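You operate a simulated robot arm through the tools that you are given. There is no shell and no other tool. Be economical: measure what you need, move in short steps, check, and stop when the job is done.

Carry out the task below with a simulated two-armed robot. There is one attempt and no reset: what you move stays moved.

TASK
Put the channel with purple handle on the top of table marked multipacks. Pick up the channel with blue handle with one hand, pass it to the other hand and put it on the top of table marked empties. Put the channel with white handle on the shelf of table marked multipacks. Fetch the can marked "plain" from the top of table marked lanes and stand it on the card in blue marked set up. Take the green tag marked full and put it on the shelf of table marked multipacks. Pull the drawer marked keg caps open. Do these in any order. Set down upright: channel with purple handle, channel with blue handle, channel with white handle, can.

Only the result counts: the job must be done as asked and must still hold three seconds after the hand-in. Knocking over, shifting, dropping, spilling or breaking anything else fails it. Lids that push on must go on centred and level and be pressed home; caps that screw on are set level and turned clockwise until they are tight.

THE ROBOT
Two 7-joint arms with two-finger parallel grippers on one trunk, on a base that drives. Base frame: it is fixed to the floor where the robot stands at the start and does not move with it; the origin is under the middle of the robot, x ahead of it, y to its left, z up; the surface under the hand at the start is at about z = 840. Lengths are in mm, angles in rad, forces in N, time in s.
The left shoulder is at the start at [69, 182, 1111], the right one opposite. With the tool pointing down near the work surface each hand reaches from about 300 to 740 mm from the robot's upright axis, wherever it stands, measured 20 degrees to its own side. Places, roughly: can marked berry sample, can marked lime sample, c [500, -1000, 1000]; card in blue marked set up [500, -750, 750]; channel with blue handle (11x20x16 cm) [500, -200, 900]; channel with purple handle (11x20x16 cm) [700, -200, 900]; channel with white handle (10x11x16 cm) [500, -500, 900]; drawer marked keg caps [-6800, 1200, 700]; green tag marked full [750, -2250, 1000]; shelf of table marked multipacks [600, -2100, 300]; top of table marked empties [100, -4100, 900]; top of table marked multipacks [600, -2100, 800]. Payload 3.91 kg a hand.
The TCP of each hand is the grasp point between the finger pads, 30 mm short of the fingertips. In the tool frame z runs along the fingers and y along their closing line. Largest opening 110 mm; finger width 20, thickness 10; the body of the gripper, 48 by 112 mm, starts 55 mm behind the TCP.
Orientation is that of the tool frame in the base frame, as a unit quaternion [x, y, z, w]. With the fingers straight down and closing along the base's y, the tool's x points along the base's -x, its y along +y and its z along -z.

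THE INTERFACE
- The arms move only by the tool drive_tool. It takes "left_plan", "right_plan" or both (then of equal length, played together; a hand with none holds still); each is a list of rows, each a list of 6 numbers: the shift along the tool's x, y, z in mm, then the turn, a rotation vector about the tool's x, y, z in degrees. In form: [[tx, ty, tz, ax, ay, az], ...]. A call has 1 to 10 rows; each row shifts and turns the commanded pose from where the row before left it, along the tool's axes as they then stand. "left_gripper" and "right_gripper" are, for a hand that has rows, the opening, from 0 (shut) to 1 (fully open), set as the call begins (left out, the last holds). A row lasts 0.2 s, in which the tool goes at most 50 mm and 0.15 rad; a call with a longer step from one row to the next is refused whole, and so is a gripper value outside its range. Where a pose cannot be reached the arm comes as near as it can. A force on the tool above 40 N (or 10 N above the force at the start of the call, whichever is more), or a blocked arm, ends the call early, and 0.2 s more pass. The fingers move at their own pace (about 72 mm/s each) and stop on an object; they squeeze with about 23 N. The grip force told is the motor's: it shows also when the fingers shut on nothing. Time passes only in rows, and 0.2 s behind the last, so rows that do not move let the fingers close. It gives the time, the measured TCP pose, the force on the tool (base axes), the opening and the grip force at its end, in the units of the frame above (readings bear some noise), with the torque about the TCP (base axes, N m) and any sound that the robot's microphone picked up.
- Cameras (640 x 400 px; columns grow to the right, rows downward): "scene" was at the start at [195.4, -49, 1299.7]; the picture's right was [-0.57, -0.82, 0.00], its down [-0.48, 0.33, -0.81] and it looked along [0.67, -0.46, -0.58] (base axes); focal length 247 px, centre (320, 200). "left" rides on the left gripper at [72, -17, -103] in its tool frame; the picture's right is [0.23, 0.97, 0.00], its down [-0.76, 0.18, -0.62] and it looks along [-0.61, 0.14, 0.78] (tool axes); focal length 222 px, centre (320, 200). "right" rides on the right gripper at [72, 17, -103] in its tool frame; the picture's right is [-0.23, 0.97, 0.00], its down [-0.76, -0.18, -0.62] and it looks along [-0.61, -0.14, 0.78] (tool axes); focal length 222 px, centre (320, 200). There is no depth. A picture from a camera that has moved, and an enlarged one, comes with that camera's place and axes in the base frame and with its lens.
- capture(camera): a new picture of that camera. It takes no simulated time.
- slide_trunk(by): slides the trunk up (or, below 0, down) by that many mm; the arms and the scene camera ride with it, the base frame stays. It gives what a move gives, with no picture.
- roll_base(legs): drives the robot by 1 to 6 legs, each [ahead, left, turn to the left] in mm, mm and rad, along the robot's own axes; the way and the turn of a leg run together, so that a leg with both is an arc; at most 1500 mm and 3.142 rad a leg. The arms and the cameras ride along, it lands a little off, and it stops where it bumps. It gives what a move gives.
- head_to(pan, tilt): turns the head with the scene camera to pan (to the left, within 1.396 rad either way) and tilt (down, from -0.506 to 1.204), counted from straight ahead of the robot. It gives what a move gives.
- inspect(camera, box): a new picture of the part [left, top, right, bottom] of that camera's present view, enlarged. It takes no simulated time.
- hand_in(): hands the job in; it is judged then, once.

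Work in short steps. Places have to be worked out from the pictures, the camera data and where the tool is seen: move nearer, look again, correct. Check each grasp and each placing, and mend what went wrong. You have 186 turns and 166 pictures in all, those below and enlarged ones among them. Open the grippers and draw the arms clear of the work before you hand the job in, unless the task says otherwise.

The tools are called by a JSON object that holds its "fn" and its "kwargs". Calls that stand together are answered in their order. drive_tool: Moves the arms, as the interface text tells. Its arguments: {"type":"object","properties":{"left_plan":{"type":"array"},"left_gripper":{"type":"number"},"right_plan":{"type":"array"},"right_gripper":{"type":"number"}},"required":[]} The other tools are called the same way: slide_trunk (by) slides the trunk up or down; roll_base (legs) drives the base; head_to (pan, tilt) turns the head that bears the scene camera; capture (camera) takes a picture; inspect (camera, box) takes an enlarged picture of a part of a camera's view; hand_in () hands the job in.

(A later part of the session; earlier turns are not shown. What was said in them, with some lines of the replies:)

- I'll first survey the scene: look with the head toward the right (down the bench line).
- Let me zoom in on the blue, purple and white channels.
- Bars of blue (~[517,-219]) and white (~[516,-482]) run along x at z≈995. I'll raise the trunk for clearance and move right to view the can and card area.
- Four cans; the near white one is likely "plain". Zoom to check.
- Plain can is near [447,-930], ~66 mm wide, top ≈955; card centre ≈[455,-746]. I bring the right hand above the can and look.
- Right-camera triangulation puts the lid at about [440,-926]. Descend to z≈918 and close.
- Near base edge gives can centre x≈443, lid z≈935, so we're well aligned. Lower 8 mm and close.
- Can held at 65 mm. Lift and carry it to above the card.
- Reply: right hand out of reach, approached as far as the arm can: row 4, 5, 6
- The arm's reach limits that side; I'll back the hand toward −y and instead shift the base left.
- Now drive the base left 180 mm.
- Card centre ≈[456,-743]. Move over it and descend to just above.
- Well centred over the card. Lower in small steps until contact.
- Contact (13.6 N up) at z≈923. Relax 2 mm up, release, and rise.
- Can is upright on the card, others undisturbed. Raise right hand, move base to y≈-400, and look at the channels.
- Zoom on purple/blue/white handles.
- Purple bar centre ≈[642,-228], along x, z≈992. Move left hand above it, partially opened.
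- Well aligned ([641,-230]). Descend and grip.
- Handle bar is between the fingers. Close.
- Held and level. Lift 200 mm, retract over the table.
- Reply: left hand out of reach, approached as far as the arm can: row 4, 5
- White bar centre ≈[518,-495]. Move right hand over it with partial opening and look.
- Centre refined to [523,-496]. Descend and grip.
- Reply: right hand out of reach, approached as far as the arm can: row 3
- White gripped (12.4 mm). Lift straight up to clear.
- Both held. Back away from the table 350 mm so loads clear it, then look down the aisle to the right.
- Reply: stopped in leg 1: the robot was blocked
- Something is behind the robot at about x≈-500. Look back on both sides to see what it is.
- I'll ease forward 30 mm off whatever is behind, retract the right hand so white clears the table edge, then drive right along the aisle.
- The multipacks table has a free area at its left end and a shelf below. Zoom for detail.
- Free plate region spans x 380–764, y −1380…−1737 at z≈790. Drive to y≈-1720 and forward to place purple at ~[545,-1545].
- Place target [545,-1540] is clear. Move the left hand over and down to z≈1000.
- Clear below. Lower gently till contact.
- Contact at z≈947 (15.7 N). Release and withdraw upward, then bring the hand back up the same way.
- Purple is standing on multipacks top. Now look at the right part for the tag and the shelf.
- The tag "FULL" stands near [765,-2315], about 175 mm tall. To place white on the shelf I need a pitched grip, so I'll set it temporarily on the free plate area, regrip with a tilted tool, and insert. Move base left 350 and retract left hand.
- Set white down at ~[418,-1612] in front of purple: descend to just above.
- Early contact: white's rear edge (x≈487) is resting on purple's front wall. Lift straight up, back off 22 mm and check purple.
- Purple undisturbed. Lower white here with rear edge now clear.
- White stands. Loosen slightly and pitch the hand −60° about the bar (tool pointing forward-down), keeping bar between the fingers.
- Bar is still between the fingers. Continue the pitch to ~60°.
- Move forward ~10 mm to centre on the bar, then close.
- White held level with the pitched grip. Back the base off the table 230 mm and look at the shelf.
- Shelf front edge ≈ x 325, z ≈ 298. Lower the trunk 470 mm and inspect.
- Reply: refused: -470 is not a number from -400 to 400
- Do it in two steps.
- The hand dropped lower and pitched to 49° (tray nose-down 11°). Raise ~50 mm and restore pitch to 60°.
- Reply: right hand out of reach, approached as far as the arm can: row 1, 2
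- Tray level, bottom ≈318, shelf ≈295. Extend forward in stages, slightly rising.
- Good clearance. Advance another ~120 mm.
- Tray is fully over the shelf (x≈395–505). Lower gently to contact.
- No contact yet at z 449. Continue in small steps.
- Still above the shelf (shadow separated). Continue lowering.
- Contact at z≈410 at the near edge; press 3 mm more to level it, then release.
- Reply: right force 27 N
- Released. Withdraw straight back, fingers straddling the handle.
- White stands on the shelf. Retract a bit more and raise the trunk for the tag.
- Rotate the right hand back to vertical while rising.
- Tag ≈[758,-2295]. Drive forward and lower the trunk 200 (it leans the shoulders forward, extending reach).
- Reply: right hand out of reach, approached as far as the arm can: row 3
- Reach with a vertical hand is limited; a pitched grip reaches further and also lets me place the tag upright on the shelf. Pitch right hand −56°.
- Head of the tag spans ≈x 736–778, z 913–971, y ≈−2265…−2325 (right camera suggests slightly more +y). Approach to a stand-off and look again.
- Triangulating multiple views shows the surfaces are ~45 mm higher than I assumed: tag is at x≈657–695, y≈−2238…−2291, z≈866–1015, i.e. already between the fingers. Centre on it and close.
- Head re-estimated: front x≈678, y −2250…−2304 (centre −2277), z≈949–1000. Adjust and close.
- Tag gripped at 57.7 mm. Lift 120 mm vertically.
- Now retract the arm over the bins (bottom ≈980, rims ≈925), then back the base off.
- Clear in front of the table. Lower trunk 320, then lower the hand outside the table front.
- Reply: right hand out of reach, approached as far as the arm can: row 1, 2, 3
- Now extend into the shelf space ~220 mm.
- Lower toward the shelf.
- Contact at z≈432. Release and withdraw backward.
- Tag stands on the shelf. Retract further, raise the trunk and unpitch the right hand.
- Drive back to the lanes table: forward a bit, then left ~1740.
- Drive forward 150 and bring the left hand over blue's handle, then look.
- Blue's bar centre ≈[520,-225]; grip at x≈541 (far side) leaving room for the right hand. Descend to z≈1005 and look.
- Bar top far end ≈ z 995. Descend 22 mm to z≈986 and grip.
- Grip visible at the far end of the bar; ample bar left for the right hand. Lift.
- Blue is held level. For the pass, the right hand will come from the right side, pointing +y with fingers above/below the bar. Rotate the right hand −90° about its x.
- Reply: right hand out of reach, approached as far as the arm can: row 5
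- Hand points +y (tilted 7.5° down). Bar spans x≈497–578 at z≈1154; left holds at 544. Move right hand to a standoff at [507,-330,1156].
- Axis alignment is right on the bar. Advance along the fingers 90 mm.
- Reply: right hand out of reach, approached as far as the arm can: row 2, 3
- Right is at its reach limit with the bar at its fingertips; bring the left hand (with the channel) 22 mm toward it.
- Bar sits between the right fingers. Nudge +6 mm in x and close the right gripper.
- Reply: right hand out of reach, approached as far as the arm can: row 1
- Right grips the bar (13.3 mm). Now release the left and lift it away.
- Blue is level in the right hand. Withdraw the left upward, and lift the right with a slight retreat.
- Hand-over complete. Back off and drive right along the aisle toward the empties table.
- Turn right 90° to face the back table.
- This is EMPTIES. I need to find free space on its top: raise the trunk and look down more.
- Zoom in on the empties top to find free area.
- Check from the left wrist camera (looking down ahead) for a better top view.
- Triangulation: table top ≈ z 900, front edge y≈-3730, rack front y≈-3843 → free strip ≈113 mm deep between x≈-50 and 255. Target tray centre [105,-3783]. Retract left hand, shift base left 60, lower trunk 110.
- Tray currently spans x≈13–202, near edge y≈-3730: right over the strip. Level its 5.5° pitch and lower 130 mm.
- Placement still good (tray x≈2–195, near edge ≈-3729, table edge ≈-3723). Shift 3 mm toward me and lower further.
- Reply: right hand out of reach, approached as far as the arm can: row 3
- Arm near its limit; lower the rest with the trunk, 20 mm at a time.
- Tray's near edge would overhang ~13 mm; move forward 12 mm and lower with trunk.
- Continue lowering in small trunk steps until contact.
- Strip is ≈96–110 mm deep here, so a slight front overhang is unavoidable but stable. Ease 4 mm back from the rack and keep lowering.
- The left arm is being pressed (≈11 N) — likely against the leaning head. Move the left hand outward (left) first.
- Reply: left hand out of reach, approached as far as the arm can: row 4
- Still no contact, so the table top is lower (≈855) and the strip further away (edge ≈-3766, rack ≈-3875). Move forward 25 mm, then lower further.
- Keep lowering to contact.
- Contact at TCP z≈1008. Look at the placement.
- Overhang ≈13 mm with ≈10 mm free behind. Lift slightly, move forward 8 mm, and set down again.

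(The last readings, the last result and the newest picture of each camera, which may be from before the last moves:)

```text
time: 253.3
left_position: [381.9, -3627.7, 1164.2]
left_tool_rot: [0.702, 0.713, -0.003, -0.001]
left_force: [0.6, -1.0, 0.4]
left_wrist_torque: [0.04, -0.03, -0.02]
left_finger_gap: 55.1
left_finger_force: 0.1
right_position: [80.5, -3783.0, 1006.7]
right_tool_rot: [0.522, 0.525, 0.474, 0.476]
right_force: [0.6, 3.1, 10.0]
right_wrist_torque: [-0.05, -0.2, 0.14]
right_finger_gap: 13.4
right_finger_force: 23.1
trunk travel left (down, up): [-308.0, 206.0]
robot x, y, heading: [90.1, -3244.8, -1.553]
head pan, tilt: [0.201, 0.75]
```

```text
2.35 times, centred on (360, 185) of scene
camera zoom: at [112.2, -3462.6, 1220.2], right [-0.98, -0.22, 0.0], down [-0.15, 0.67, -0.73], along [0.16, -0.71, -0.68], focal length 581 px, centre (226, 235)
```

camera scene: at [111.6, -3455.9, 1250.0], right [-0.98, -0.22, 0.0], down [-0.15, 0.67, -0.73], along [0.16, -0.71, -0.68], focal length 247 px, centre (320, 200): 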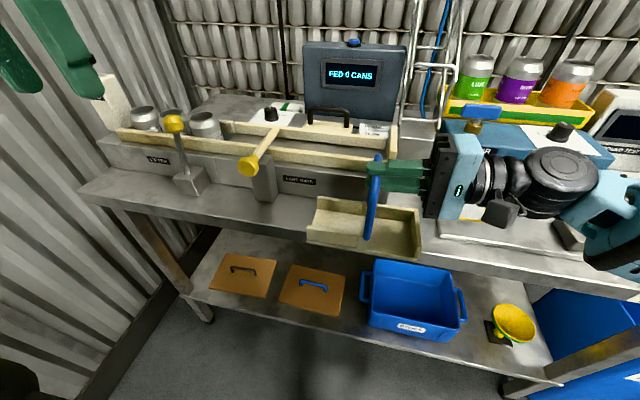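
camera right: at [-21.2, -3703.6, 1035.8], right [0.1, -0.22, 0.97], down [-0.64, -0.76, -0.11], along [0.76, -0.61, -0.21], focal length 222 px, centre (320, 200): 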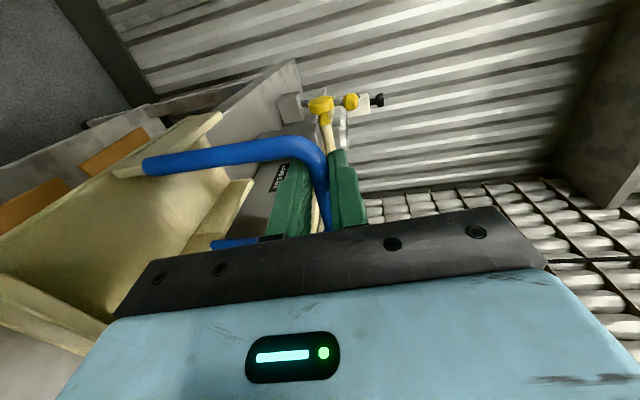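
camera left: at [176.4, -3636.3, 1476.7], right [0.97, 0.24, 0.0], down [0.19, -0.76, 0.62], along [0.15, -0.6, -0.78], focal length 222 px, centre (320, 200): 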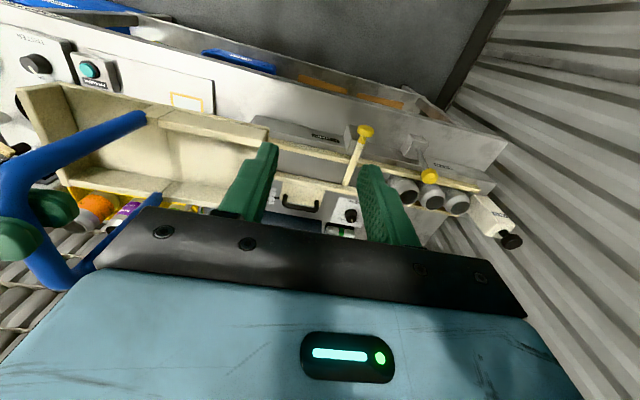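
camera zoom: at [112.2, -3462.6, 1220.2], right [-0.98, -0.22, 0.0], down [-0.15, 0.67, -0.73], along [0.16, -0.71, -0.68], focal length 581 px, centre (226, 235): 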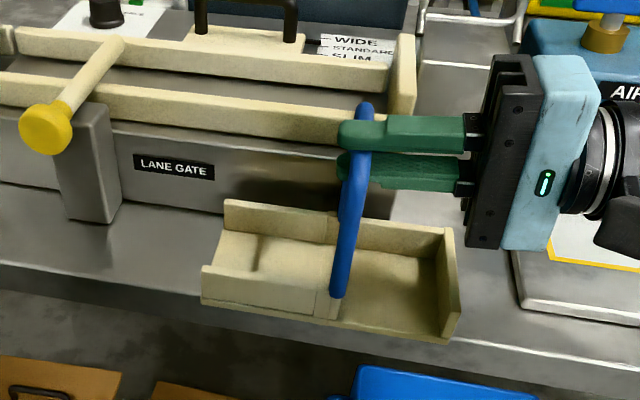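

Tray now flush with the edge and resting. Open the right gripper and withdraw to the right.

{"fn": "drive_tool", "kwargs": {"right_plan": [[0, 1.5, 0, 0, 0, 0], [0, 0, 0, 0, 0, 0]]}}

{"fn": "drive_tool", "kwargs": {"right_plan": [[0, 0, 0, 0, 0, 0], [0, 0, 0, 0, 0, 0], [0, 0, -20, 0, 0, 0], [0, 0, -30, 0, 0, 0], [0, 0, -40, 0, 0, 0], [0, 0, -30, 0, 0, 0]], "right_gripper": 0.4}}

{"fn": "inspect", "kwargs": {"camera": "scene", "box": [200, 60, 520, 280]}}

```text
time: 253.9
left_position: [381.4, -3627.8, 1164.8]
left_tool_rot: [0.701, 0.713, -0.003, 0.0]
left_force: [-0.7, 0.4, 0.3]
left_wrist_torque: [-0.01, 0.03, -0.02]
left_finger_gap: 55.3
left_finger_force: 0.0
right_position: [80.5, -3782.4, 1006.5]
right_tool_rot: [0.524, 0.525, 0.473, 0.475]
right_force: [0.5, 1.8, 11.2]
right_wrist_torque: [-0.09, -0.15, 0.21]
right_finger_gap: 13.1
right_finger_force: 22.9
trunk travel left (down, up): [-308.0, 206.0]
robot x, y, heading: [91.2, -3241.7, -1.553]
head pan, tilt: [0.201, 0.75]
```

```text
time: 255.3
left_position: [381.4, -3628.4, 1165.4]
left_tool_rot: [0.701, 0.713, -0.002, -0.001]
left_force: [0.4, -0.5, 0.1]
left_wrist_torque: [-0.02, 0.02, 0.0]
left_finger_gap: 55.0
left_finger_force: 0.0
right_position: [-37.4, -3781.6, 1017.4]
right_tool_rot: [0.524, 0.525, 0.474, 0.475]
right_force: [0.0, 0.0, 0.4]
right_wrist_torque: [0.01, 0.0, 0.01]
right_finger_gap: 43.8
right_finger_force: 0.1
trunk travel left (down, up): [-308.0, 206.0]
robot x, y, heading: [87.3, -3239.7, -1.552]
head pan, tilt: [0.201, 0.75]
```

```text
1.82 times, centred on (360, 170) of scene
camera zoom: at [111.9, -3463.6, 1220.0], right [-0.98, -0.22, 0.0], down [-0.15, 0.67, -0.73], along [0.16, -0.71, -0.68], focal length 449 px, centre (247, 254)
```

zoom: 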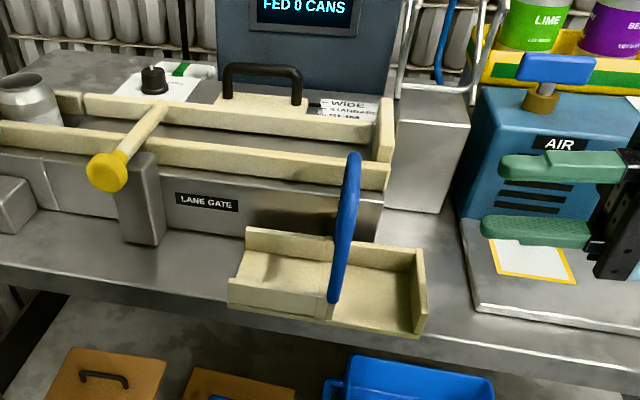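

Blue is standing. Raise the trunk, back off, and turn to face −x to scout the way to the drawer.

{"fn": "slide_trunk", "kwargs": {"by": 190}}

{"fn": "roll_base", "kwargs": {"legs": [[-450, 0, 0], [0, 0, -1.585]]}}

{"fn": "head_to", "kwargs": {"pan": 0.0, "tilt": 0.3}}

{"fn": "capture", "kwargs": {"camera": "scene"}}

```text
time: 257.4
left_position: [380.9, -3629.3, 1352.8]
left_tool_rot: [0.701, 0.713, -0.002, -0.002]
left_force: [0.0, 0.6, -0.3]
left_wrist_torque: [0.01, 0.02, 0.01]
left_finger_gap: 54.9
left_finger_force: 0.1
right_position: [-39.6, -3705.8, 1381.9]
right_tool_rot: [0.433, 0.6, 0.371, 0.561]
right_force: [-0.1, -0.5, -0.4]
right_wrist_torque: [-0.01, 0.01, 0.01]
right_finger_gap: 44.0
right_finger_force: 0.0
trunk travel left (down, up): [-498.0, 16.0]
robot x, y, heading: [91.5, -3240.0, -1.55]
head pan, tilt: [0.201, 0.75]
```

```text
time: 260.6
left_position: [335.7, -3177.2, 1354.3]
left_tool_rot: [0.704, 0.71, -0.004, -0.001]
left_force: [-0.3, -0.1, 0.7]
left_wrist_torque: [0.02, -0.03, -0.02]
left_finger_gap: 54.9
left_finger_force: 0.1
right_position: [-85.5, -3252.7, 1385.2]
right_tool_rot: [0.434, 0.599, 0.37, 0.562]
right_force: [0.0, -0.5, -0.4]
right_wrist_torque: [0.0, 0.0, 0.01]
right_finger_gap: 44.0
right_finger_force: 0.1
trunk travel left (down, up): [-498.0, 16.0]
robot x, y, heading: [47.3, -2783.6, -1.559]
head pan, tilt: [0.201, 0.75]
stopped in leg 2: the robot was blocked; the commanded pose is now the measured one
```

```text
time: 261.4
left_position: [336.6, -3174.7, 1355.3]
left_tool_rot: [0.704, 0.71, -0.003, -0.001]
left_force: [-0.6, -0.7, 0.5]
left_wrist_torque: [0.0, 0.03, -0.01]
left_finger_gap: 54.7
left_finger_force: 0.1
right_position: [-84.9, -3251.2, 1384.7]
right_tool_rot: [0.433, 0.6, 0.37, 0.562]
right_force: [-1.4, -0.4, -0.2]
right_wrist_torque: [0.0, -0.04, 0.0]
right_finger_gap: 44.0
right_finger_force: 0.0
trunk travel left (down, up): [-498.0, 16.0]
robot x, y, heading: [52.8, -2786.2, -1.562]
head pan, tilt: [0.0, 0.3]
```

```text
29 pictures are left
camera scene: at [50.6, -2912.3, 1474.9], right [-1.0, -0.01, 0.0], down [0.0, 0.3, -0.96], along [0.01, -0.96, -0.3], focal length 247 px, centre (320, 200)
```

scene: 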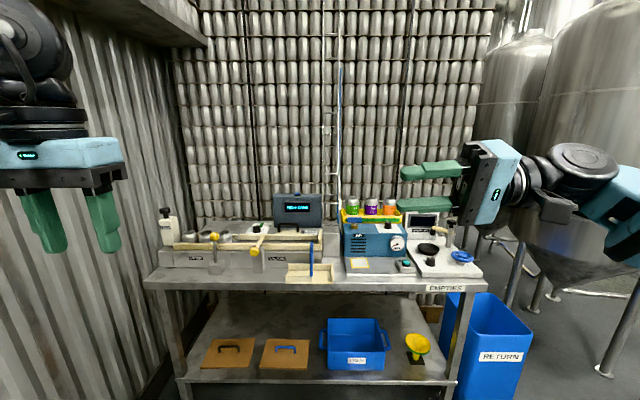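

Blocked by the multipacks table corner; strafe right (−x) then turn.

{"fn": "roll_base", "kwargs": {"legs": [[0, -400, 0], [0, 0, -1.58]]}}

{"fn": "capture", "kwargs": {"camera": "scene"}}

```text
time: 269.3
left_position: [-729.6, -3096.9, 1354.6]
left_tool_rot: [1.0, 0.026, -0.002, -0.003]
left_force: [-0.2, -1.4, -0.4]
left_wrist_torque: [0.01, 0.02, -0.03]
left_finger_gap: 55.0
left_finger_force: 0.1
right_position: [-823.3, -2678.0, 1385.2]
right_tool_rot: [0.728, 0.134, -0.122, 0.662]
right_force: [0.3, 0.2, 0.5]
right_wrist_torque: [0.01, -0.01, 0.01]
right_finger_gap: 44.2
right_finger_force: 0.1
trunk travel left (down, up): [-498.0, 16.0]
robot x, y, heading: [-354.6, -2794.6, -3.085]
head pan, tilt: [0.0, 0.3]
```

```text
28 pictures are left
camera scene: at [-480.1, -2798.7, 1474.9], right [-0.06, 1.0, 0.0], down [0.3, 0.02, -0.96], along [-0.95, -0.05, -0.3], focal length 247 px, centre (320, 200)
```

scene: 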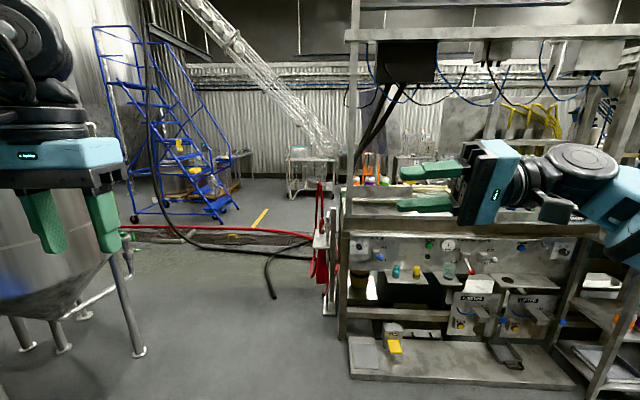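

A machine line blocks the direct way; I'll go back along the aisle (+y) and around. Turn to face +y, centre in the aisle and drive 1400.

{"fn": "roll_base", "kwargs": {"legs": [[0, 0, -1.627], [0, -200, 0], [1400, 0, 0]]}}

{"fn": "head_to", "kwargs": {"pan": 0.4, "tilt": 0.4}}

{"fn": "capture", "kwargs": {"camera": "scene"}}

```text
time: 282.2
left_position: [-427.4, -987.5, 1354.8]
left_tool_rot: [-0.703, 0.711, -0.001, 0.004]
left_force: [-0.1, -0.3, -0.3]
left_wrist_torque: [0.02, 0.01, 0.04]
left_finger_gap: 54.8
left_finger_force: 0.0
right_position: [-4.9, -920.5, 1386.3]
right_tool_rot: [0.596, -0.438, -0.566, 0.365]
right_force: [-0.1, 0.5, 0.8]
right_wrist_torque: [0.01, 0.0, 0.0]
right_finger_gap: 44.1
right_finger_force: 0.0
trunk travel left (down, up): [-498.0, 16.0]
robot x, y, heading: [-148.3, -1380.8, 1.565]
head pan, tilt: [0.0, 0.3]
```

```text
time: 283.1
left_position: [-427.0, -986.7, 1355.2]
left_tool_rot: [-0.703, 0.711, -0.001, 0.003]
left_force: [0.4, 0.0, -0.1]
left_wrist_torque: [0.02, 0.0, 0.02]
left_finger_gap: 55.2
left_finger_force: 0.1
right_position: [-4.8, -921.0, 1384.7]
right_tool_rot: [0.596, -0.439, -0.566, 0.365]
right_force: [0.0, 0.7, 0.0]
right_wrist_torque: [0.0, -0.01, -0.01]
right_finger_gap: 43.8
right_finger_force: 0.0
trunk travel left (down, up): [-498.0, 16.0]
robot x, y, heading: [-147.3, -1378.3, 1.563]
head pan, tilt: [0.4, 0.4]
```

```text
27 pictures are left
camera scene: at [-183.8, -1261.8, 1465.7], right [0.92, 0.38, 0.0], down [0.15, -0.36, -0.92], along [-0.35, 0.85, -0.39], focal length 247 px, centre (320, 200)
```

scene: 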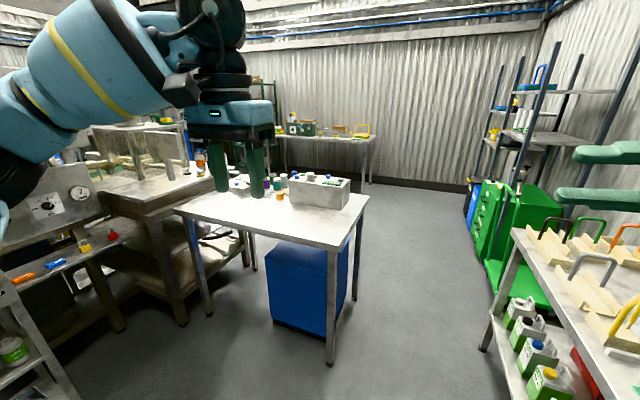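

Clear aisle between the work table (x<-500, y −330…243) and lanes. Continue +y to about y=1250, then turn to −x and look.

{"fn": "roll_base", "kwargs": {"legs": [[0, -40, 0], [1400, 0, 0], [1250, 0, 0], [0, 0, 1.575]]}}

{"fn": "head_to", "kwargs": {"pan": 0.0, "tilt": 0.25}}

{"fn": "capture", "kwargs": {"camera": "scene"}}

```text
time: 300.5
left_position: [-457.2, 996.3, 1355.8]
left_tool_rot: [1.0, -0.007, -0.002, -0.004]
left_force: [0.5, 0.7, 0.3]
left_wrist_torque: [0.02, 0.01, -0.04]
left_finger_gap: 55.1
left_finger_force: 0.0
right_position: [-521.8, 1419.7, 1386.1]
right_tool_rot: [0.731, 0.11, -0.143, 0.658]
right_force: [-0.1, 0.0, 0.3]
right_wrist_torque: [0.02, 0.01, -0.04]
right_finger_gap: 44.1
right_finger_force: 0.0
trunk travel left (down, up): [-498.0, 16.0]
robot x, y, heading: [-61.4, 1272.4, 3.131]
head pan, tilt: [0.4, 0.4]
```

```text
time: 301.4
left_position: [-456.4, 994.8, 1356.0]
left_tool_rot: [1.0, -0.006, -0.003, -0.003]
left_force: [-0.7, 0.0, -0.1]
left_wrist_torque: [0.03, 0.02, -0.01]
left_finger_gap: 55.1
left_finger_force: 0.1
right_position: [-522.4, 1419.8, 1385.2]
right_tool_rot: [0.732, 0.109, -0.142, 0.658]
right_force: [-0.1, 0.6, -0.7]
right_wrist_torque: [0.02, 0.05, -0.01]
right_finger_gap: 43.8
right_finger_force: 0.1
trunk travel left (down, up): [-498.0, 16.0]
robot x, y, heading: [-64.2, 1271.8, 3.132]
head pan, tilt: [0.0, 0.25]
```

```text
26 pictures are left
camera scene: at [-188.3, 1276.4, 1479.6], right [0.01, 1.0, 0.0], down [0.25, 0.0, -0.97], along [-0.97, 0.01, -0.25], focal length 247 px, centre (320, 200)
```

scene: 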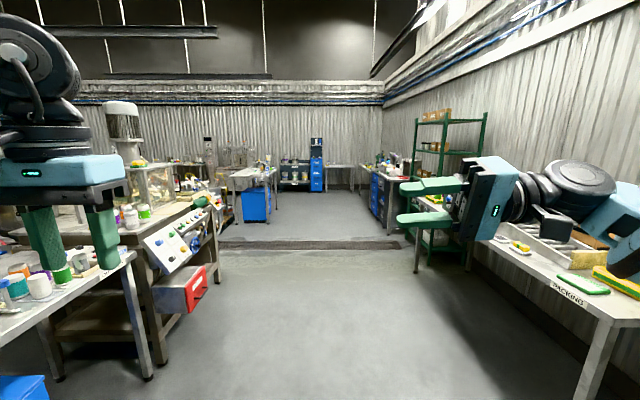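

The target cabinet is the blue unit straight ahead at the far wall. Drive 4500 forward along the clear lane and look.

{"fn": "roll_base", "kwargs": {"legs": [[1500, 0, 0], [1500, 0, 0], [1500, 0, 0]]}}

{"fn": "inspect", "kwargs": {"camera": "scene", "box": [200, 80, 440, 280]}}

```text
time: 323.0
left_position: [-4984.8, 1027.6, 1356.1]
left_tool_rot: [1.0, -0.008, -0.001, -0.003]
left_force: [-0.2, -0.8, -0.6]
left_wrist_torque: [0.02, 0.0, 0.01]
left_finger_gap: 55.1
left_finger_force: 0.1
right_position: [-5050.8, 1451.2, 1385.4]
right_tool_rot: [0.732, 0.109, -0.144, 0.657]
right_force: [-0.3, 0.6, 0.1]
right_wrist_torque: [0.01, -0.01, 0.03]
right_finger_gap: 43.9
right_finger_force: 0.1
trunk travel left (down, up): [-498.0, 16.0]
robot x, y, heading: [-4591.2, 1307.4, 3.131]
head pan, tilt: [0.0, 0.25]
```

```text
2.00 times, centred on (320, 180) of scene
camera zoom: at [-4716.7, 1308.2, 1479.7], right [0.01, 1.0, 0.0], down [0.25, 0.0, -0.97], along [-0.97, 0.01, -0.25], focal length 494 px, centre (320, 240)
```

zoom: 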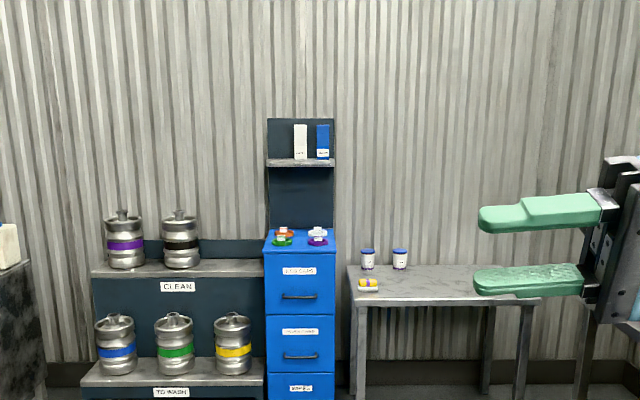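

Cabinet with drawers at y≈1240. Drive 1000 closer and read the labels.

{"fn": "roll_base", "kwargs": {"legs": [[1000, 60, 0]]}}

{"fn": "head_to", "kwargs": {"pan": 0.0, "tilt": 0.6}}

{"fn": "inspect", "kwargs": {"camera": "scene", "box": [180, 50, 440, 300]}}

```text
time: 328.1
left_position: [-5972.8, 989.8, 1354.8]
left_tool_rot: [1.0, -0.013, -0.002, -0.003]
left_force: [-0.5, 1.1, 0.3]
left_wrist_torque: [0.01, -0.01, 0.03]
left_finger_gap: 55.1
left_finger_force: 0.1
right_position: [-6032.6, 1414.7, 1384.7]
right_tool_rot: [0.733, 0.105, -0.147, 0.656]
right_force: [1.0, -0.7, 0.9]
right_wrist_torque: [0.02, 0.0, 0.02]
right_finger_gap: 43.9
right_finger_force: 0.1
trunk travel left (down, up): [-498.0, 16.0]
robot x, y, heading: [-5572.1, 1260.7, 3.115]
head pan, tilt: [0.0, 0.25]
```

```text
time: 328.9
left_position: [-5973.1, 989.2, 1356.6]
left_tool_rot: [1.0, -0.014, -0.002, -0.004]
left_force: [0.8, -0.7, 0.4]
left_wrist_torque: [-0.02, 0.01, -0.01]
left_finger_gap: 54.7
left_finger_force: 0.1
right_position: [-6031.2, 1413.9, 1386.1]
right_tool_rot: [0.733, 0.104, -0.148, 0.656]
right_force: [0.3, 0.8, 1.2]
right_wrist_torque: [-0.01, -0.01, -0.04]
right_finger_gap: 44.0
right_finger_force: 0.1
trunk travel left (down, up): [-498.0, 16.0]
robot x, y, heading: [-5572.8, 1262.5, 3.118]
head pan, tilt: [0.0, 0.6]
```

```text
1.60 times, centred on (310, 175) of scene
camera zoom: at [-5695.6, 1266.8, 1447.5], right [0.02, 1.0, 0.0], down [0.56, -0.01, -0.83], along [-0.83, 0.02, -0.56], focal length 395 px, centre (336, 240)
```

zoom: 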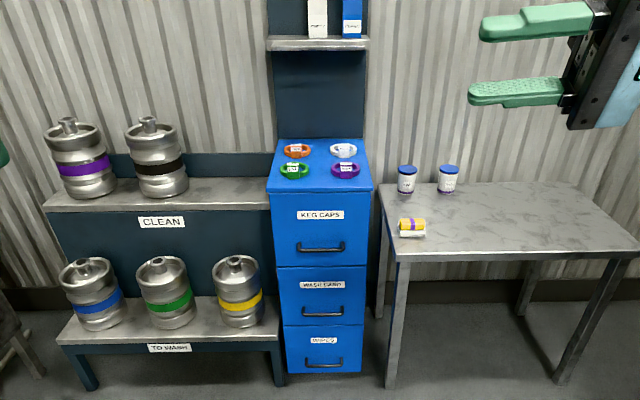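

Top drawer is "KEG CAPS", handle ≈[-6751,1243,697], horizontal. I'll reorient the right hand to point forward with vertical closing.

{"fn": "drive_tool", "kwargs": {"right_plan": [[0, 0, 0, 0, 0, 6.8], [0, 0, 0, 0, 0, 6.8], [0, 0, 0, 0, 0, 6.8], [0, 0, 0, 0, -7.8, 0], [0, 0, 0, 0, -7.8, 0], [0, 0, 0, 0, -7.8, 0], [0, 0, 0, 0, -7.8, 0], [0, 0, 0, 0, -7.8, 0]], "right_gripper": 0.6}}

{"fn": "drive_tool", "kwargs": {"right_plan": [[0, 0, 0, 0, -7.8, 0], [0, 0, 0, 0, -7.8, 0], [0, 0, 0, 0, -7.8, 0], [0, 0, 0, 0, -7.8, 0], [0, 0, 0, 0, -7.8, 0], [0, 0, 0, 0, -7.4, 0], [0, 0, 0, 0, 0, 5.7], [0, 0, 0, 0, 0, 0]]}}

```text
time: 330.7
left_position: [-5970.8, 987.1, 1355.4]
left_tool_rot: [1.0, -0.014, -0.004, -0.004]
left_force: [1.1, -0.8, 0.8]
left_wrist_torque: [0.03, -0.01, 0.0]
left_finger_gap: 55.2
left_finger_force: 0.0
right_position: [-6029.5, 1413.5, 1387.3]
right_tool_rot: [0.687, -0.249, -0.276, 0.624]
right_force: [-0.1, -0.6, 0.6]
right_wrist_torque: [0.03, 0.0, -0.01]
right_finger_gap: 66.0
right_finger_force: 0.0
trunk travel left (down, up): [-498.0, 16.0]
robot x, y, heading: [-5575.5, 1262.7, 3.123]
head pan, tilt: [0.0, 0.6]
```

```text
time: 332.5
left_position: [-5973.2, 989.6, 1355.9]
left_tool_rot: [1.0, -0.014, -0.002, -0.002]
left_force: [-1.0, -0.6, -1.0]
left_wrist_torque: [0.02, 0.02, -0.01]
left_finger_gap: 54.9
left_finger_force: 0.0
right_position: [-6033.4, 1624.4, 1315.8]
right_tool_rot: [0.5, -0.499, -0.498, 0.503]
right_force: [0.4, -0.6, -0.7]
right_wrist_torque: [0.01, 0.02, 0.07]
right_finger_gap: 65.8
right_finger_force: 0.1
right hand out of reach, approached as far as the arm can: row 2, 3, 4, 5, 6, 7
trunk travel left (down, up): [-498.0, 16.0]
robot x, y, heading: [-5575.8, 1263.1, 3.116]
head pan, tilt: [0.0, 0.6]
```

Orientation is right. Lower the trunk 400, strafe left so the handle is in line with the right hand, and view.

{"fn": "slide_trunk", "kwargs": {"by": -400}}

{"fn": "roll_base", "kwargs": {"legs": [[0, 260, 0]]}}

{"fn": "head_to", "kwargs": {"pan": -0.3, "tilt": 0.5}}

{"fn": "capture", "kwargs": {"camera": "scene"}}

```text
time: 336.4
left_position: [-6041.5, 991.7, 881.8]
left_tool_rot: [0.995, -0.014, 0.094, -0.003]
left_force: [0.3, 0.2, -0.1]
left_wrist_torque: [-0.01, -0.02, -0.01]
left_finger_gap: 54.8
left_finger_force: 0.1
right_position: [-6110.5, 1625.4, 734.5]
right_tool_rot: [-0.585, 0.593, 0.387, -0.395]
right_force: [-0.7, 0.3, -0.2]
right_wrist_torque: [0.0, -0.01, -0.02]
right_finger_gap: 65.8
right_finger_force: 0.1
trunk travel left (down, up): [-98.0, 416.0]
robot x, y, heading: [-5576.8, 1263.7, 3.119]
head pan, tilt: [0.0, 0.6]
```

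```text
time: 339.3
left_position: [-6047.8, 729.5, 882.3]
left_tool_rot: [0.995, -0.013, 0.096, -0.003]
left_force: [0.1, -0.2, -0.7]
left_wrist_torque: [-0.01, 0.02, 0.02]
left_finger_gap: 55.1
left_finger_force: 0.1
right_position: [-6118.4, 1364.5, 735.4]
right_tool_rot: [-0.586, 0.592, 0.387, -0.396]
right_force: [0.4, -0.1, -0.2]
right_wrist_torque: [0.03, 0.02, 0.0]
right_finger_gap: 66.1
right_finger_force: 0.1
trunk travel left (down, up): [-98.0, 416.0]
robot x, y, heading: [-5579.6, 1002.8, 3.12]
head pan, tilt: [0.0, 0.6]
```

```text
time: 340.1
left_position: [-6048.5, 728.8, 882.3]
left_tool_rot: [0.995, -0.013, 0.096, -0.003]
left_force: [-0.1, 0.6, -0.6]
left_wrist_torque: [-0.01, 0.0, 0.01]
left_finger_gap: 55.3
left_finger_force: 0.0
right_position: [-6118.3, 1362.8, 734.4]
right_tool_rot: [-0.586, 0.592, 0.387, -0.395]
right_force: [0.3, 0.7, 0.1]
right_wrist_torque: [-0.01, 0.02, -0.03]
right_finger_gap: 66.1
right_finger_force: 0.0
trunk travel left (down, up): [-98.0, 416.0]
robot x, y, heading: [-5579.9, 996.3, 3.117]
head pan, tilt: [-0.3, 0.499]
```

```text
23 pictures are left
camera scene: at [-5885.9, 1035.6, 1007.9], right [0.32, 0.95, 0.0], down [0.45, -0.15, -0.88], along [-0.83, 0.28, -0.48], focal length 247 px, centre (320, 200)
```

scene: 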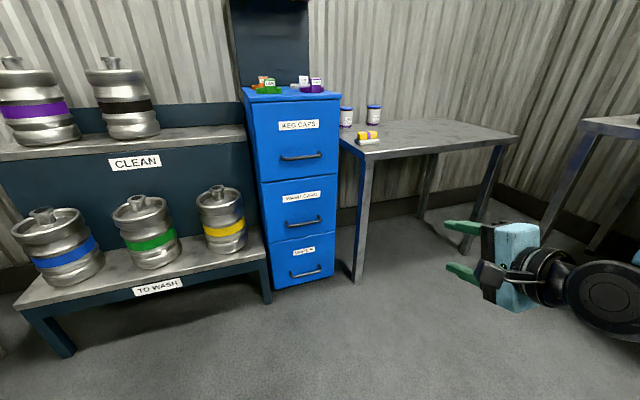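

Pitch the right hand level, align to y≈1250, z≈700.

{"fn": "drive_tool", "kwargs": {"right_plan": [[0, 0, 0, -7.6, 0, 0], [0, 0, 0, -7.6, 0, 0], [0, 0, 0, -7.7, 0, 0], [38, -11, 0, 0, 0, 0], [38, -11, 0, 0, 0, 0], [36, -10, 0, 0, 0, 0], [0, 0, 0, 0, 0, 0]]}}

{"fn": "roll_base", "kwargs": {"legs": [[460, 0, 0]]}}

{"fn": "head_to", "kwargs": {"pan": -0.4, "tilt": 0.6}}

{"fn": "capture", "kwargs": {"camera": "scene"}}

{"fn": "capture", "kwargs": {"camera": "right"}}

```text
time: 341.7
left_position: [-6046.6, 730.4, 882.4]
left_tool_rot: [0.995, -0.012, 0.095, -0.003]
left_force: [0.2, -0.1, 0.6]
left_wrist_torque: [0.02, 0.01, -0.02]
left_finger_gap: 55.2
left_finger_force: 0.0
right_position: [-6123.0, 1250.2, 704.2]
right_tool_rot: [0.496, -0.503, -0.497, 0.504]
right_force: [-0.3, 0.1, 0.1]
right_wrist_torque: [0.02, 0.01, 0.02]
right_finger_gap: 66.1
right_finger_force: 0.1
right hand out of reach, approached as far as the arm can: row 5
trunk travel left (down, up): [-98.0, 416.0]
robot x, y, heading: [-5580.0, 999.3, 3.116]
head pan, tilt: [-0.3, 0.499]
```

```text
time: 344.5
left_position: [-6516.2, 738.7, 882.2]
left_tool_rot: [0.995, -0.012, 0.095, -0.003]
left_force: [0.6, 0.0, 0.5]
left_wrist_torque: [0.01, 0.01, 0.0]
left_finger_gap: 55.0
left_finger_force: 0.1
right_position: [-6592.8, 1260.0, 702.3]
right_tool_rot: [0.496, -0.503, -0.496, 0.505]
right_force: [0.0, -0.5, 0.6]
right_wrist_torque: [0.01, -0.01, -0.01]
right_finger_gap: 66.1
right_finger_force: 0.1
trunk travel left (down, up): [-98.0, 416.0]
robot x, y, heading: [-6051.1, 1012.4, 3.119]
head pan, tilt: [-0.3, 0.499]
```

```text
time: 345.1
left_position: [-6515.4, 739.1, 882.8]
left_tool_rot: [0.995, -0.012, 0.095, -0.003]
left_force: [0.0, 0.3, 0.0]
left_wrist_torque: [-0.02, -0.02, 0.02]
left_finger_gap: 54.8
left_finger_force: 0.0
right_position: [-6593.7, 1260.4, 702.8]
right_tool_rot: [0.496, -0.502, -0.496, 0.506]
right_force: [0.4, -0.1, -1.0]
right_wrist_torque: [-0.01, 0.0, -0.01]
right_finger_gap: 65.8
right_finger_force: 0.0
trunk travel left (down, up): [-98.0, 416.0]
robot x, y, heading: [-6051.5, 1012.4, 3.116]
head pan, tilt: [-0.4, 0.6]
```

```text
22 pictures are left
camera scene: at [-6349.5, 1052.9, 998.8], right [0.41, 0.91, 0.0], down [0.52, -0.23, -0.83], along [-0.75, 0.34, -0.56], focal length 247 px, centre (320, 200)
```

scene: 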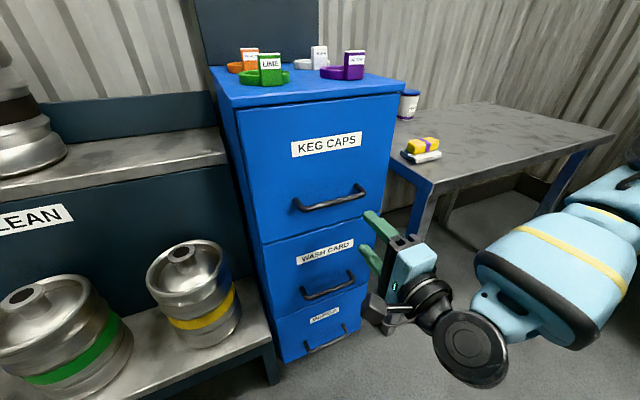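

```text
21 pictures are left
camera right: at [-6489.6, 1187.1, 721.3], right [0.0, 0.24, 0.97], down [0.62, 0.76, -0.19], along [-0.78, 0.6, -0.15], focal length 222 px, centre (320, 200)
```

right: 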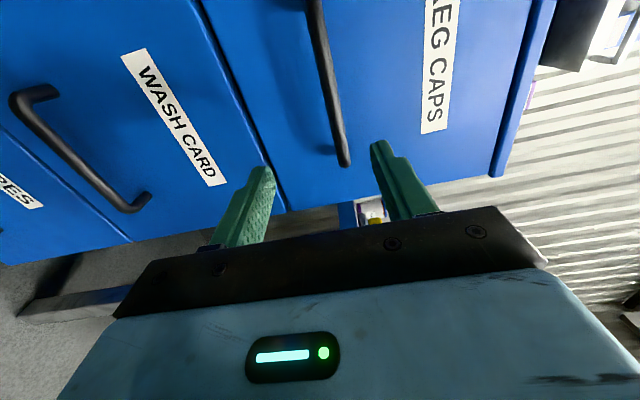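

Handle spans y 1172–1319 at x≈-6720, z≈720. Raise 17 mm and advance ~108 mm.

{"fn": "drive_tool", "kwargs": {"right_plan": [[0, 17, 0, 0, 0, 0], [0, 0, 40, 0, 0, 0], [0, 0, 40, 0, 0, 0], [0, 0, 28, 0, 0, 0], [0, 0, 0, 0, 0, 0]]}}

{"fn": "capture", "kwargs": {"camera": "right"}}

{"fn": "inspect", "kwargs": {"camera": "scene", "box": [250, 140, 450, 300]}}

```text
time: 346.3
left_position: [-6517.7, 739.4, 882.0]
left_tool_rot: [0.995, -0.011, 0.095, -0.003]
left_force: [0.3, -0.6, 0.0]
left_wrist_torque: [0.01, 0.0, 0.02]
left_finger_gap: 54.8
left_finger_force: 0.1
right_position: [-6706.8, 1259.9, 717.9]
right_tool_rot: [0.497, -0.502, -0.495, 0.506]
right_force: [0.0, 0.2, -0.2]
right_wrist_torque: [-0.01, 0.0, 0.01]
right_finger_gap: 66.4
right_finger_force: 0.0
right hand out of reach, approached as far as the arm can: row 1
trunk travel left (down, up): [-98.0, 416.0]
robot x, y, heading: [-6051.4, 1009.4, 3.123]
head pan, tilt: [-0.4, 0.6]
```

```text
20 pictures are left
camera right: at [-6603.1, 1186.0, 736.1], right [0.0, 0.24, 0.97], down [0.62, 0.76, -0.19], along [-0.78, 0.6, -0.15], focal length 222 px, centre (320, 200)
```

right: 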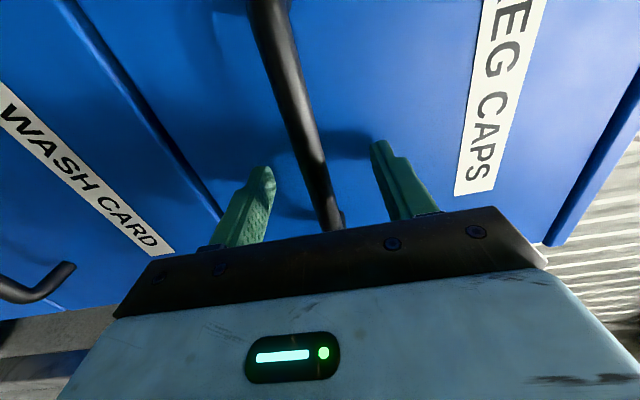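

```text
2.50 times, centred on (350, 220) of scene
camera zoom: at [-6349.4, 1053.0, 998.8], right [0.41, 0.91, 0.0], down [0.52, -0.23, -0.83], along [-0.75, 0.34, -0.56], focal length 618 px, centre (245, 150)
```

zoom: 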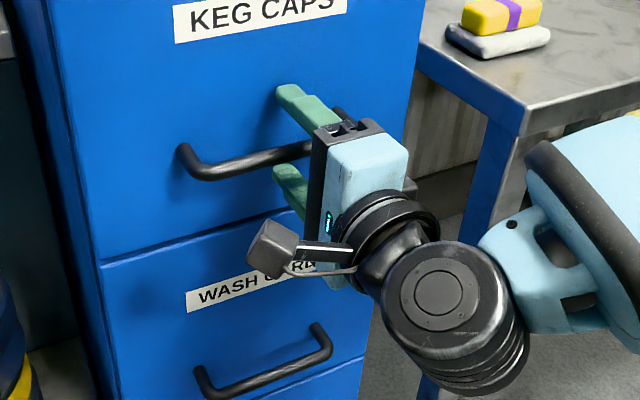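

The handle is between the fingers. Close the gripper.

{"fn": "drive_tool", "kwargs": {"right_plan": [[0, 0, 0, 0, 0, 0], [0, 0, 0, 0, 0, 0], [0, 0, 0, 0, 0, 0], [0, 0, 0, 0, 0, 0]], "right_gripper": 0}}

{"fn": "drive_tool", "kwargs": {"right_plan": [[0, 0, -8, 0, 0, 0], [0, 0, -12, 0, 0, 0], [0, 0, -20, 0, 0, 0], [0, 0, -20, 0, 0, 0], [0, 0, 0, 0, 0, 0]]}}

{"fn": "capture", "kwargs": {"camera": "scene"}}

```text
time: 347.3
left_position: [-6516.9, 737.9, 882.2]
left_tool_rot: [0.995, -0.012, 0.095, -0.004]
left_force: [0.6, -0.2, -0.2]
left_wrist_torque: [-0.01, 0.02, 0.01]
left_finger_gap: 55.1
left_finger_force: 0.0
right_position: [-6706.3, 1257.8, 718.4]
right_tool_rot: [0.496, -0.502, -0.498, 0.505]
right_force: [-1.7, -0.1, 3.9]
right_wrist_torque: [0.81, 0.03, 0.15]
right_finger_gap: 13.6
right_finger_force: 44.7
trunk travel left (down, up): [-98.0, 416.0]
robot x, y, heading: [-6048.8, 1013.4, 3.119]
head pan, tilt: [-0.4, 0.6]
```

```text
time: 348.5
left_position: [-6516.6, 739.6, 882.2]
left_tool_rot: [0.995, -0.012, 0.095, -0.004]
left_force: [1.4, 0.1, 0.5]
left_wrist_torque: [0.03, -0.02, 0.05]
left_finger_gap: 55.0
left_finger_force: 0.0
right_position: [-6646.8, 1258.7, 718.5]
right_tool_rot: [0.497, -0.502, -0.496, 0.505]
right_force: [-0.7, -5.6, 7.6]
right_wrist_torque: [0.75, 0.03, -0.67]
right_finger_gap: 13.5
right_finger_force: 45.0
trunk travel left (down, up): [-98.0, 416.0]
robot x, y, heading: [-6050.2, 1011.2, 3.123]
head pan, tilt: [-0.4, 0.6]
```

```text
18 pictures are left
camera scene: at [-6349.0, 1052.3, 999.0], right [0.41, 0.91, 0.0], down [0.52, -0.23, -0.83], along [-0.75, 0.34, -0.56], focal length 247 px, centre (320, 200)
```

scene: 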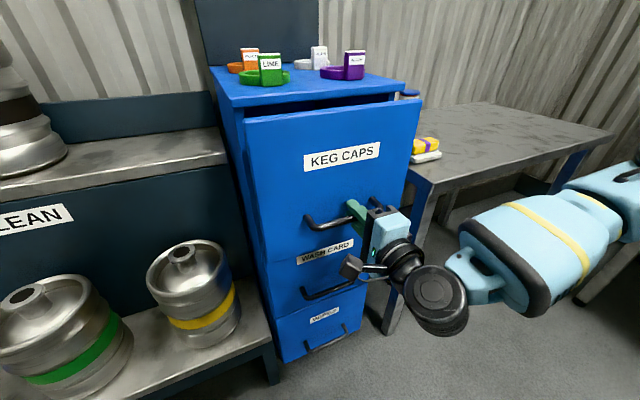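

The drawer is sliding. Pull further by driving the base back 200 mm.

{"fn": "roll_base", "kwargs": {"legs": [[-200, 0, 0]]}}

{"fn": "capture", "kwargs": {"camera": "scene"}}

```text
time: 350.1
left_position: [-6313.7, 734.9, 883.2]
left_tool_rot: [0.995, -0.012, 0.094, -0.003]
left_force: [0.4, 0.4, 0.2]
left_wrist_torque: [0.0, -0.02, -0.02]
left_finger_gap: 55.0
left_finger_force: 0.1
right_position: [-6447.6, 1259.0, 719.0]
right_tool_rot: [0.493, -0.504, -0.498, 0.505]
right_force: [-1.0, 28.1, 13.2]
right_wrist_torque: [0.79, -0.06, 0.5]
right_finger_gap: 13.7
right_finger_force: 45.2
trunk travel left (down, up): [-98.0, 416.0]
robot x, y, heading: [-5848.6, 1007.4, 3.123]
head pan, tilt: [-0.4, 0.6]
```

```text
17 pictures are left
camera scene: at [-6148.0, 1050.4, 999.0], right [0.41, 0.91, 0.0], down [0.51, -0.23, -0.83], along [-0.75, 0.34, -0.56], focal length 247 px, centre (320, 200)
```

scene: 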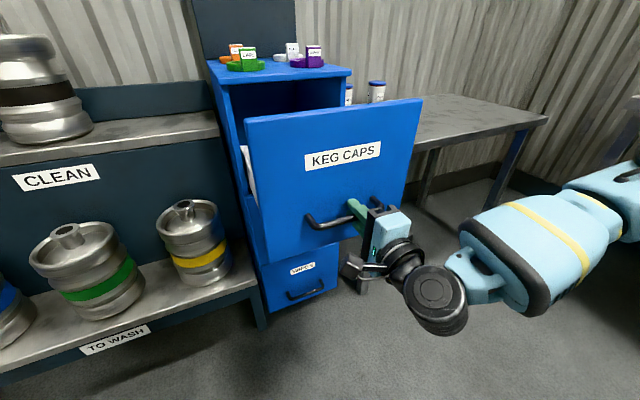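

Open 260 mm. Pull a bit more with the arm (force-limited) after relieving the sideways load.

{"fn": "drive_tool", "kwargs": {"right_plan": [[-5, 0, 0, 0, 0, 0], [0, 0, -15, 0, 0, 0], [0, 0, -20, 0, 0, 0], [0, 0, -20, 0, 0, 0], [0, 0, -20, 0, 0, 0], [0, 0, 0, 0, 0, 0]]}}

{"fn": "capture", "kwargs": {"camera": "scene"}}

```text
time: 351.3
left_position: [-6316.9, 734.3, 881.4]
left_tool_rot: [0.995, -0.012, 0.095, -0.004]
left_force: [0.5, -0.1, -0.9]
left_wrist_torque: [-0.02, -0.02, 0.0]
left_finger_gap: 55.0
left_finger_force: 0.1
right_position: [-6397.8, 1264.3, 718.1]
right_tool_rot: [0.487, -0.498, -0.506, 0.508]
right_force: [-1.0, -2.1, 2.7]
right_wrist_torque: [0.87, 0.04, -0.45]
right_finger_gap: 13.6
right_finger_force: 45.4
right hand out of reach, approached as far as the arm can: row 4, 5
trunk travel left (down, up): [-98.0, 416.0]
robot x, y, heading: [-5848.0, 1006.4, 3.123]
head pan, tilt: [-0.4, 0.6]
stopped in row 5 (right hand): the force on the tool passed its limit at 46 N (the readings are from after the stop); the commanded pose is now the measured one
```

```text
16 pictures are left
camera scene: at [-6149.7, 1048.8, 998.7], right [0.41, 0.91, 0.0], down [0.52, -0.23, -0.83], along [-0.75, 0.34, -0.56], focal length 247 px, centre (320, 200)
```

scene: 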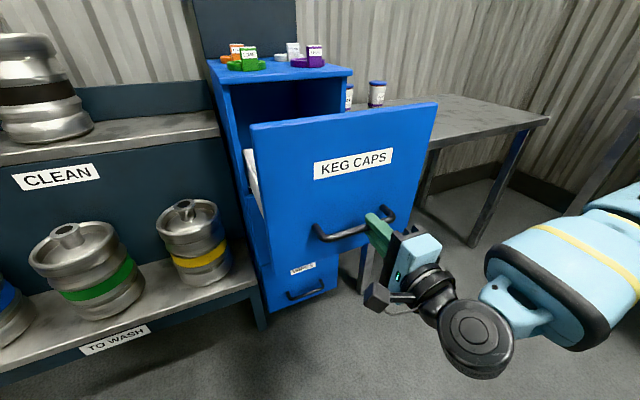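

Drawer is open ~290 mm, apparently near its stop. Release and back away.

{"fn": "drive_tool", "kwargs": {"right_plan": [[0, 0, 0, 0, 0, 0], [0, 0, 0, 0, 0, 0], [0, 0, 0, 0, 0, 0]], "right_gripper": 0.6}}

{"fn": "roll_base", "kwargs": {"legs": [[-300, 0, 0]]}}

{"fn": "capture", "kwargs": {"camera": "scene"}}

```text
time: 352.1
left_position: [-6317.3, 734.9, 881.9]
left_tool_rot: [0.995, -0.012, 0.096, -0.003]
left_force: [-0.7, -0.3, 0.9]
left_wrist_torque: [0.02, 0.0, -0.01]
left_finger_gap: 54.9
left_finger_force: 0.2
right_position: [-6397.4, 1263.9, 718.4]
right_tool_rot: [0.486, -0.499, -0.506, 0.509]
right_force: [0.1, 0.7, -0.3]
right_wrist_torque: [0.0, -0.02, -0.01]
right_finger_gap: 65.8
right_finger_force: 0.0
trunk travel left (down, up): [-98.0, 416.0]
robot x, y, heading: [-5850.9, 1004.4, 3.119]
head pan, tilt: [-0.4, 0.6]
```

```text
time: 354.2
left_position: [-6014.5, 727.4, 882.4]
left_tool_rot: [0.995, -0.012, 0.095, -0.003]
left_force: [0.1, -0.1, -0.2]
left_wrist_torque: [0.07, 0.01, 0.02]
left_finger_gap: 55.3
left_finger_force: 0.2
right_position: [-6095.8, 1256.4, 717.5]
right_tool_rot: [0.486, -0.5, -0.505, 0.509]
right_force: [0.1, 0.5, -0.1]
right_wrist_torque: [-0.02, 0.01, -0.01]
right_finger_gap: 65.7
right_finger_force: 0.1
trunk travel left (down, up): [-98.0, 416.0]
robot x, y, heading: [-5551.8, 1002.5, 3.12]
head pan, tilt: [-0.4, 0.6]
```

```text
15 pictures are left
camera scene: at [-5847.8, 1042.3, 998.9], right [0.41, 0.91, 0.0], down [0.52, -0.23, -0.83], along [-0.75, 0.34, -0.56], focal length 247 px, centre (320, 200)
```

scene: 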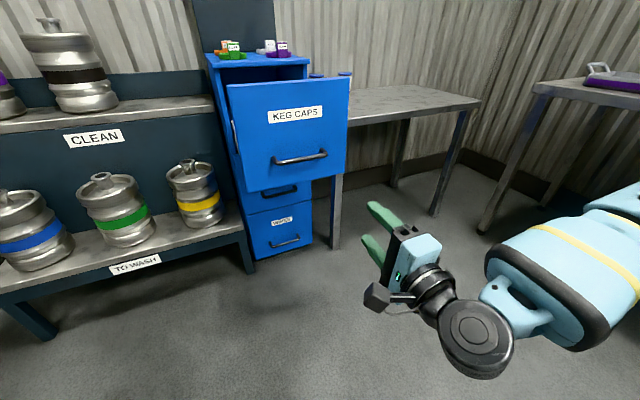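

Drawer stands open, all items placed, grippers empty and clear. Handing in.

{"fn": "hand_in", "kwargs": {}}

```text
The job is handed in.
```

I completed all six tasks and handed the job in, with both grippers empty and clear of the work.

- **Purple channel:** standing upright on the multipacks table top.
- **Blue channel:** passed from the left hand to the right and standing upright on the empties table top. Its front edge is about flush with the table edge, because the free strip there is only as deep as the channel.
- **White channel:** standing upright on the multipacks shelf.
- **Plain can:** standing upright on the blue set up card.
- **Green full tag:** standing on the multipacks shelf.
- **Keg caps drawer:** pulled open by about 290 mm.

The base touched something solid twice while driving: once behind the lanes table, and once at what I took to be the multipacks table corner. Later pictures showed nothing displaced, but I did not recheck each table afterwards. While I first lowered the white channel it also rested briefly on the purple one, which a picture afterwards showed undisturbed.
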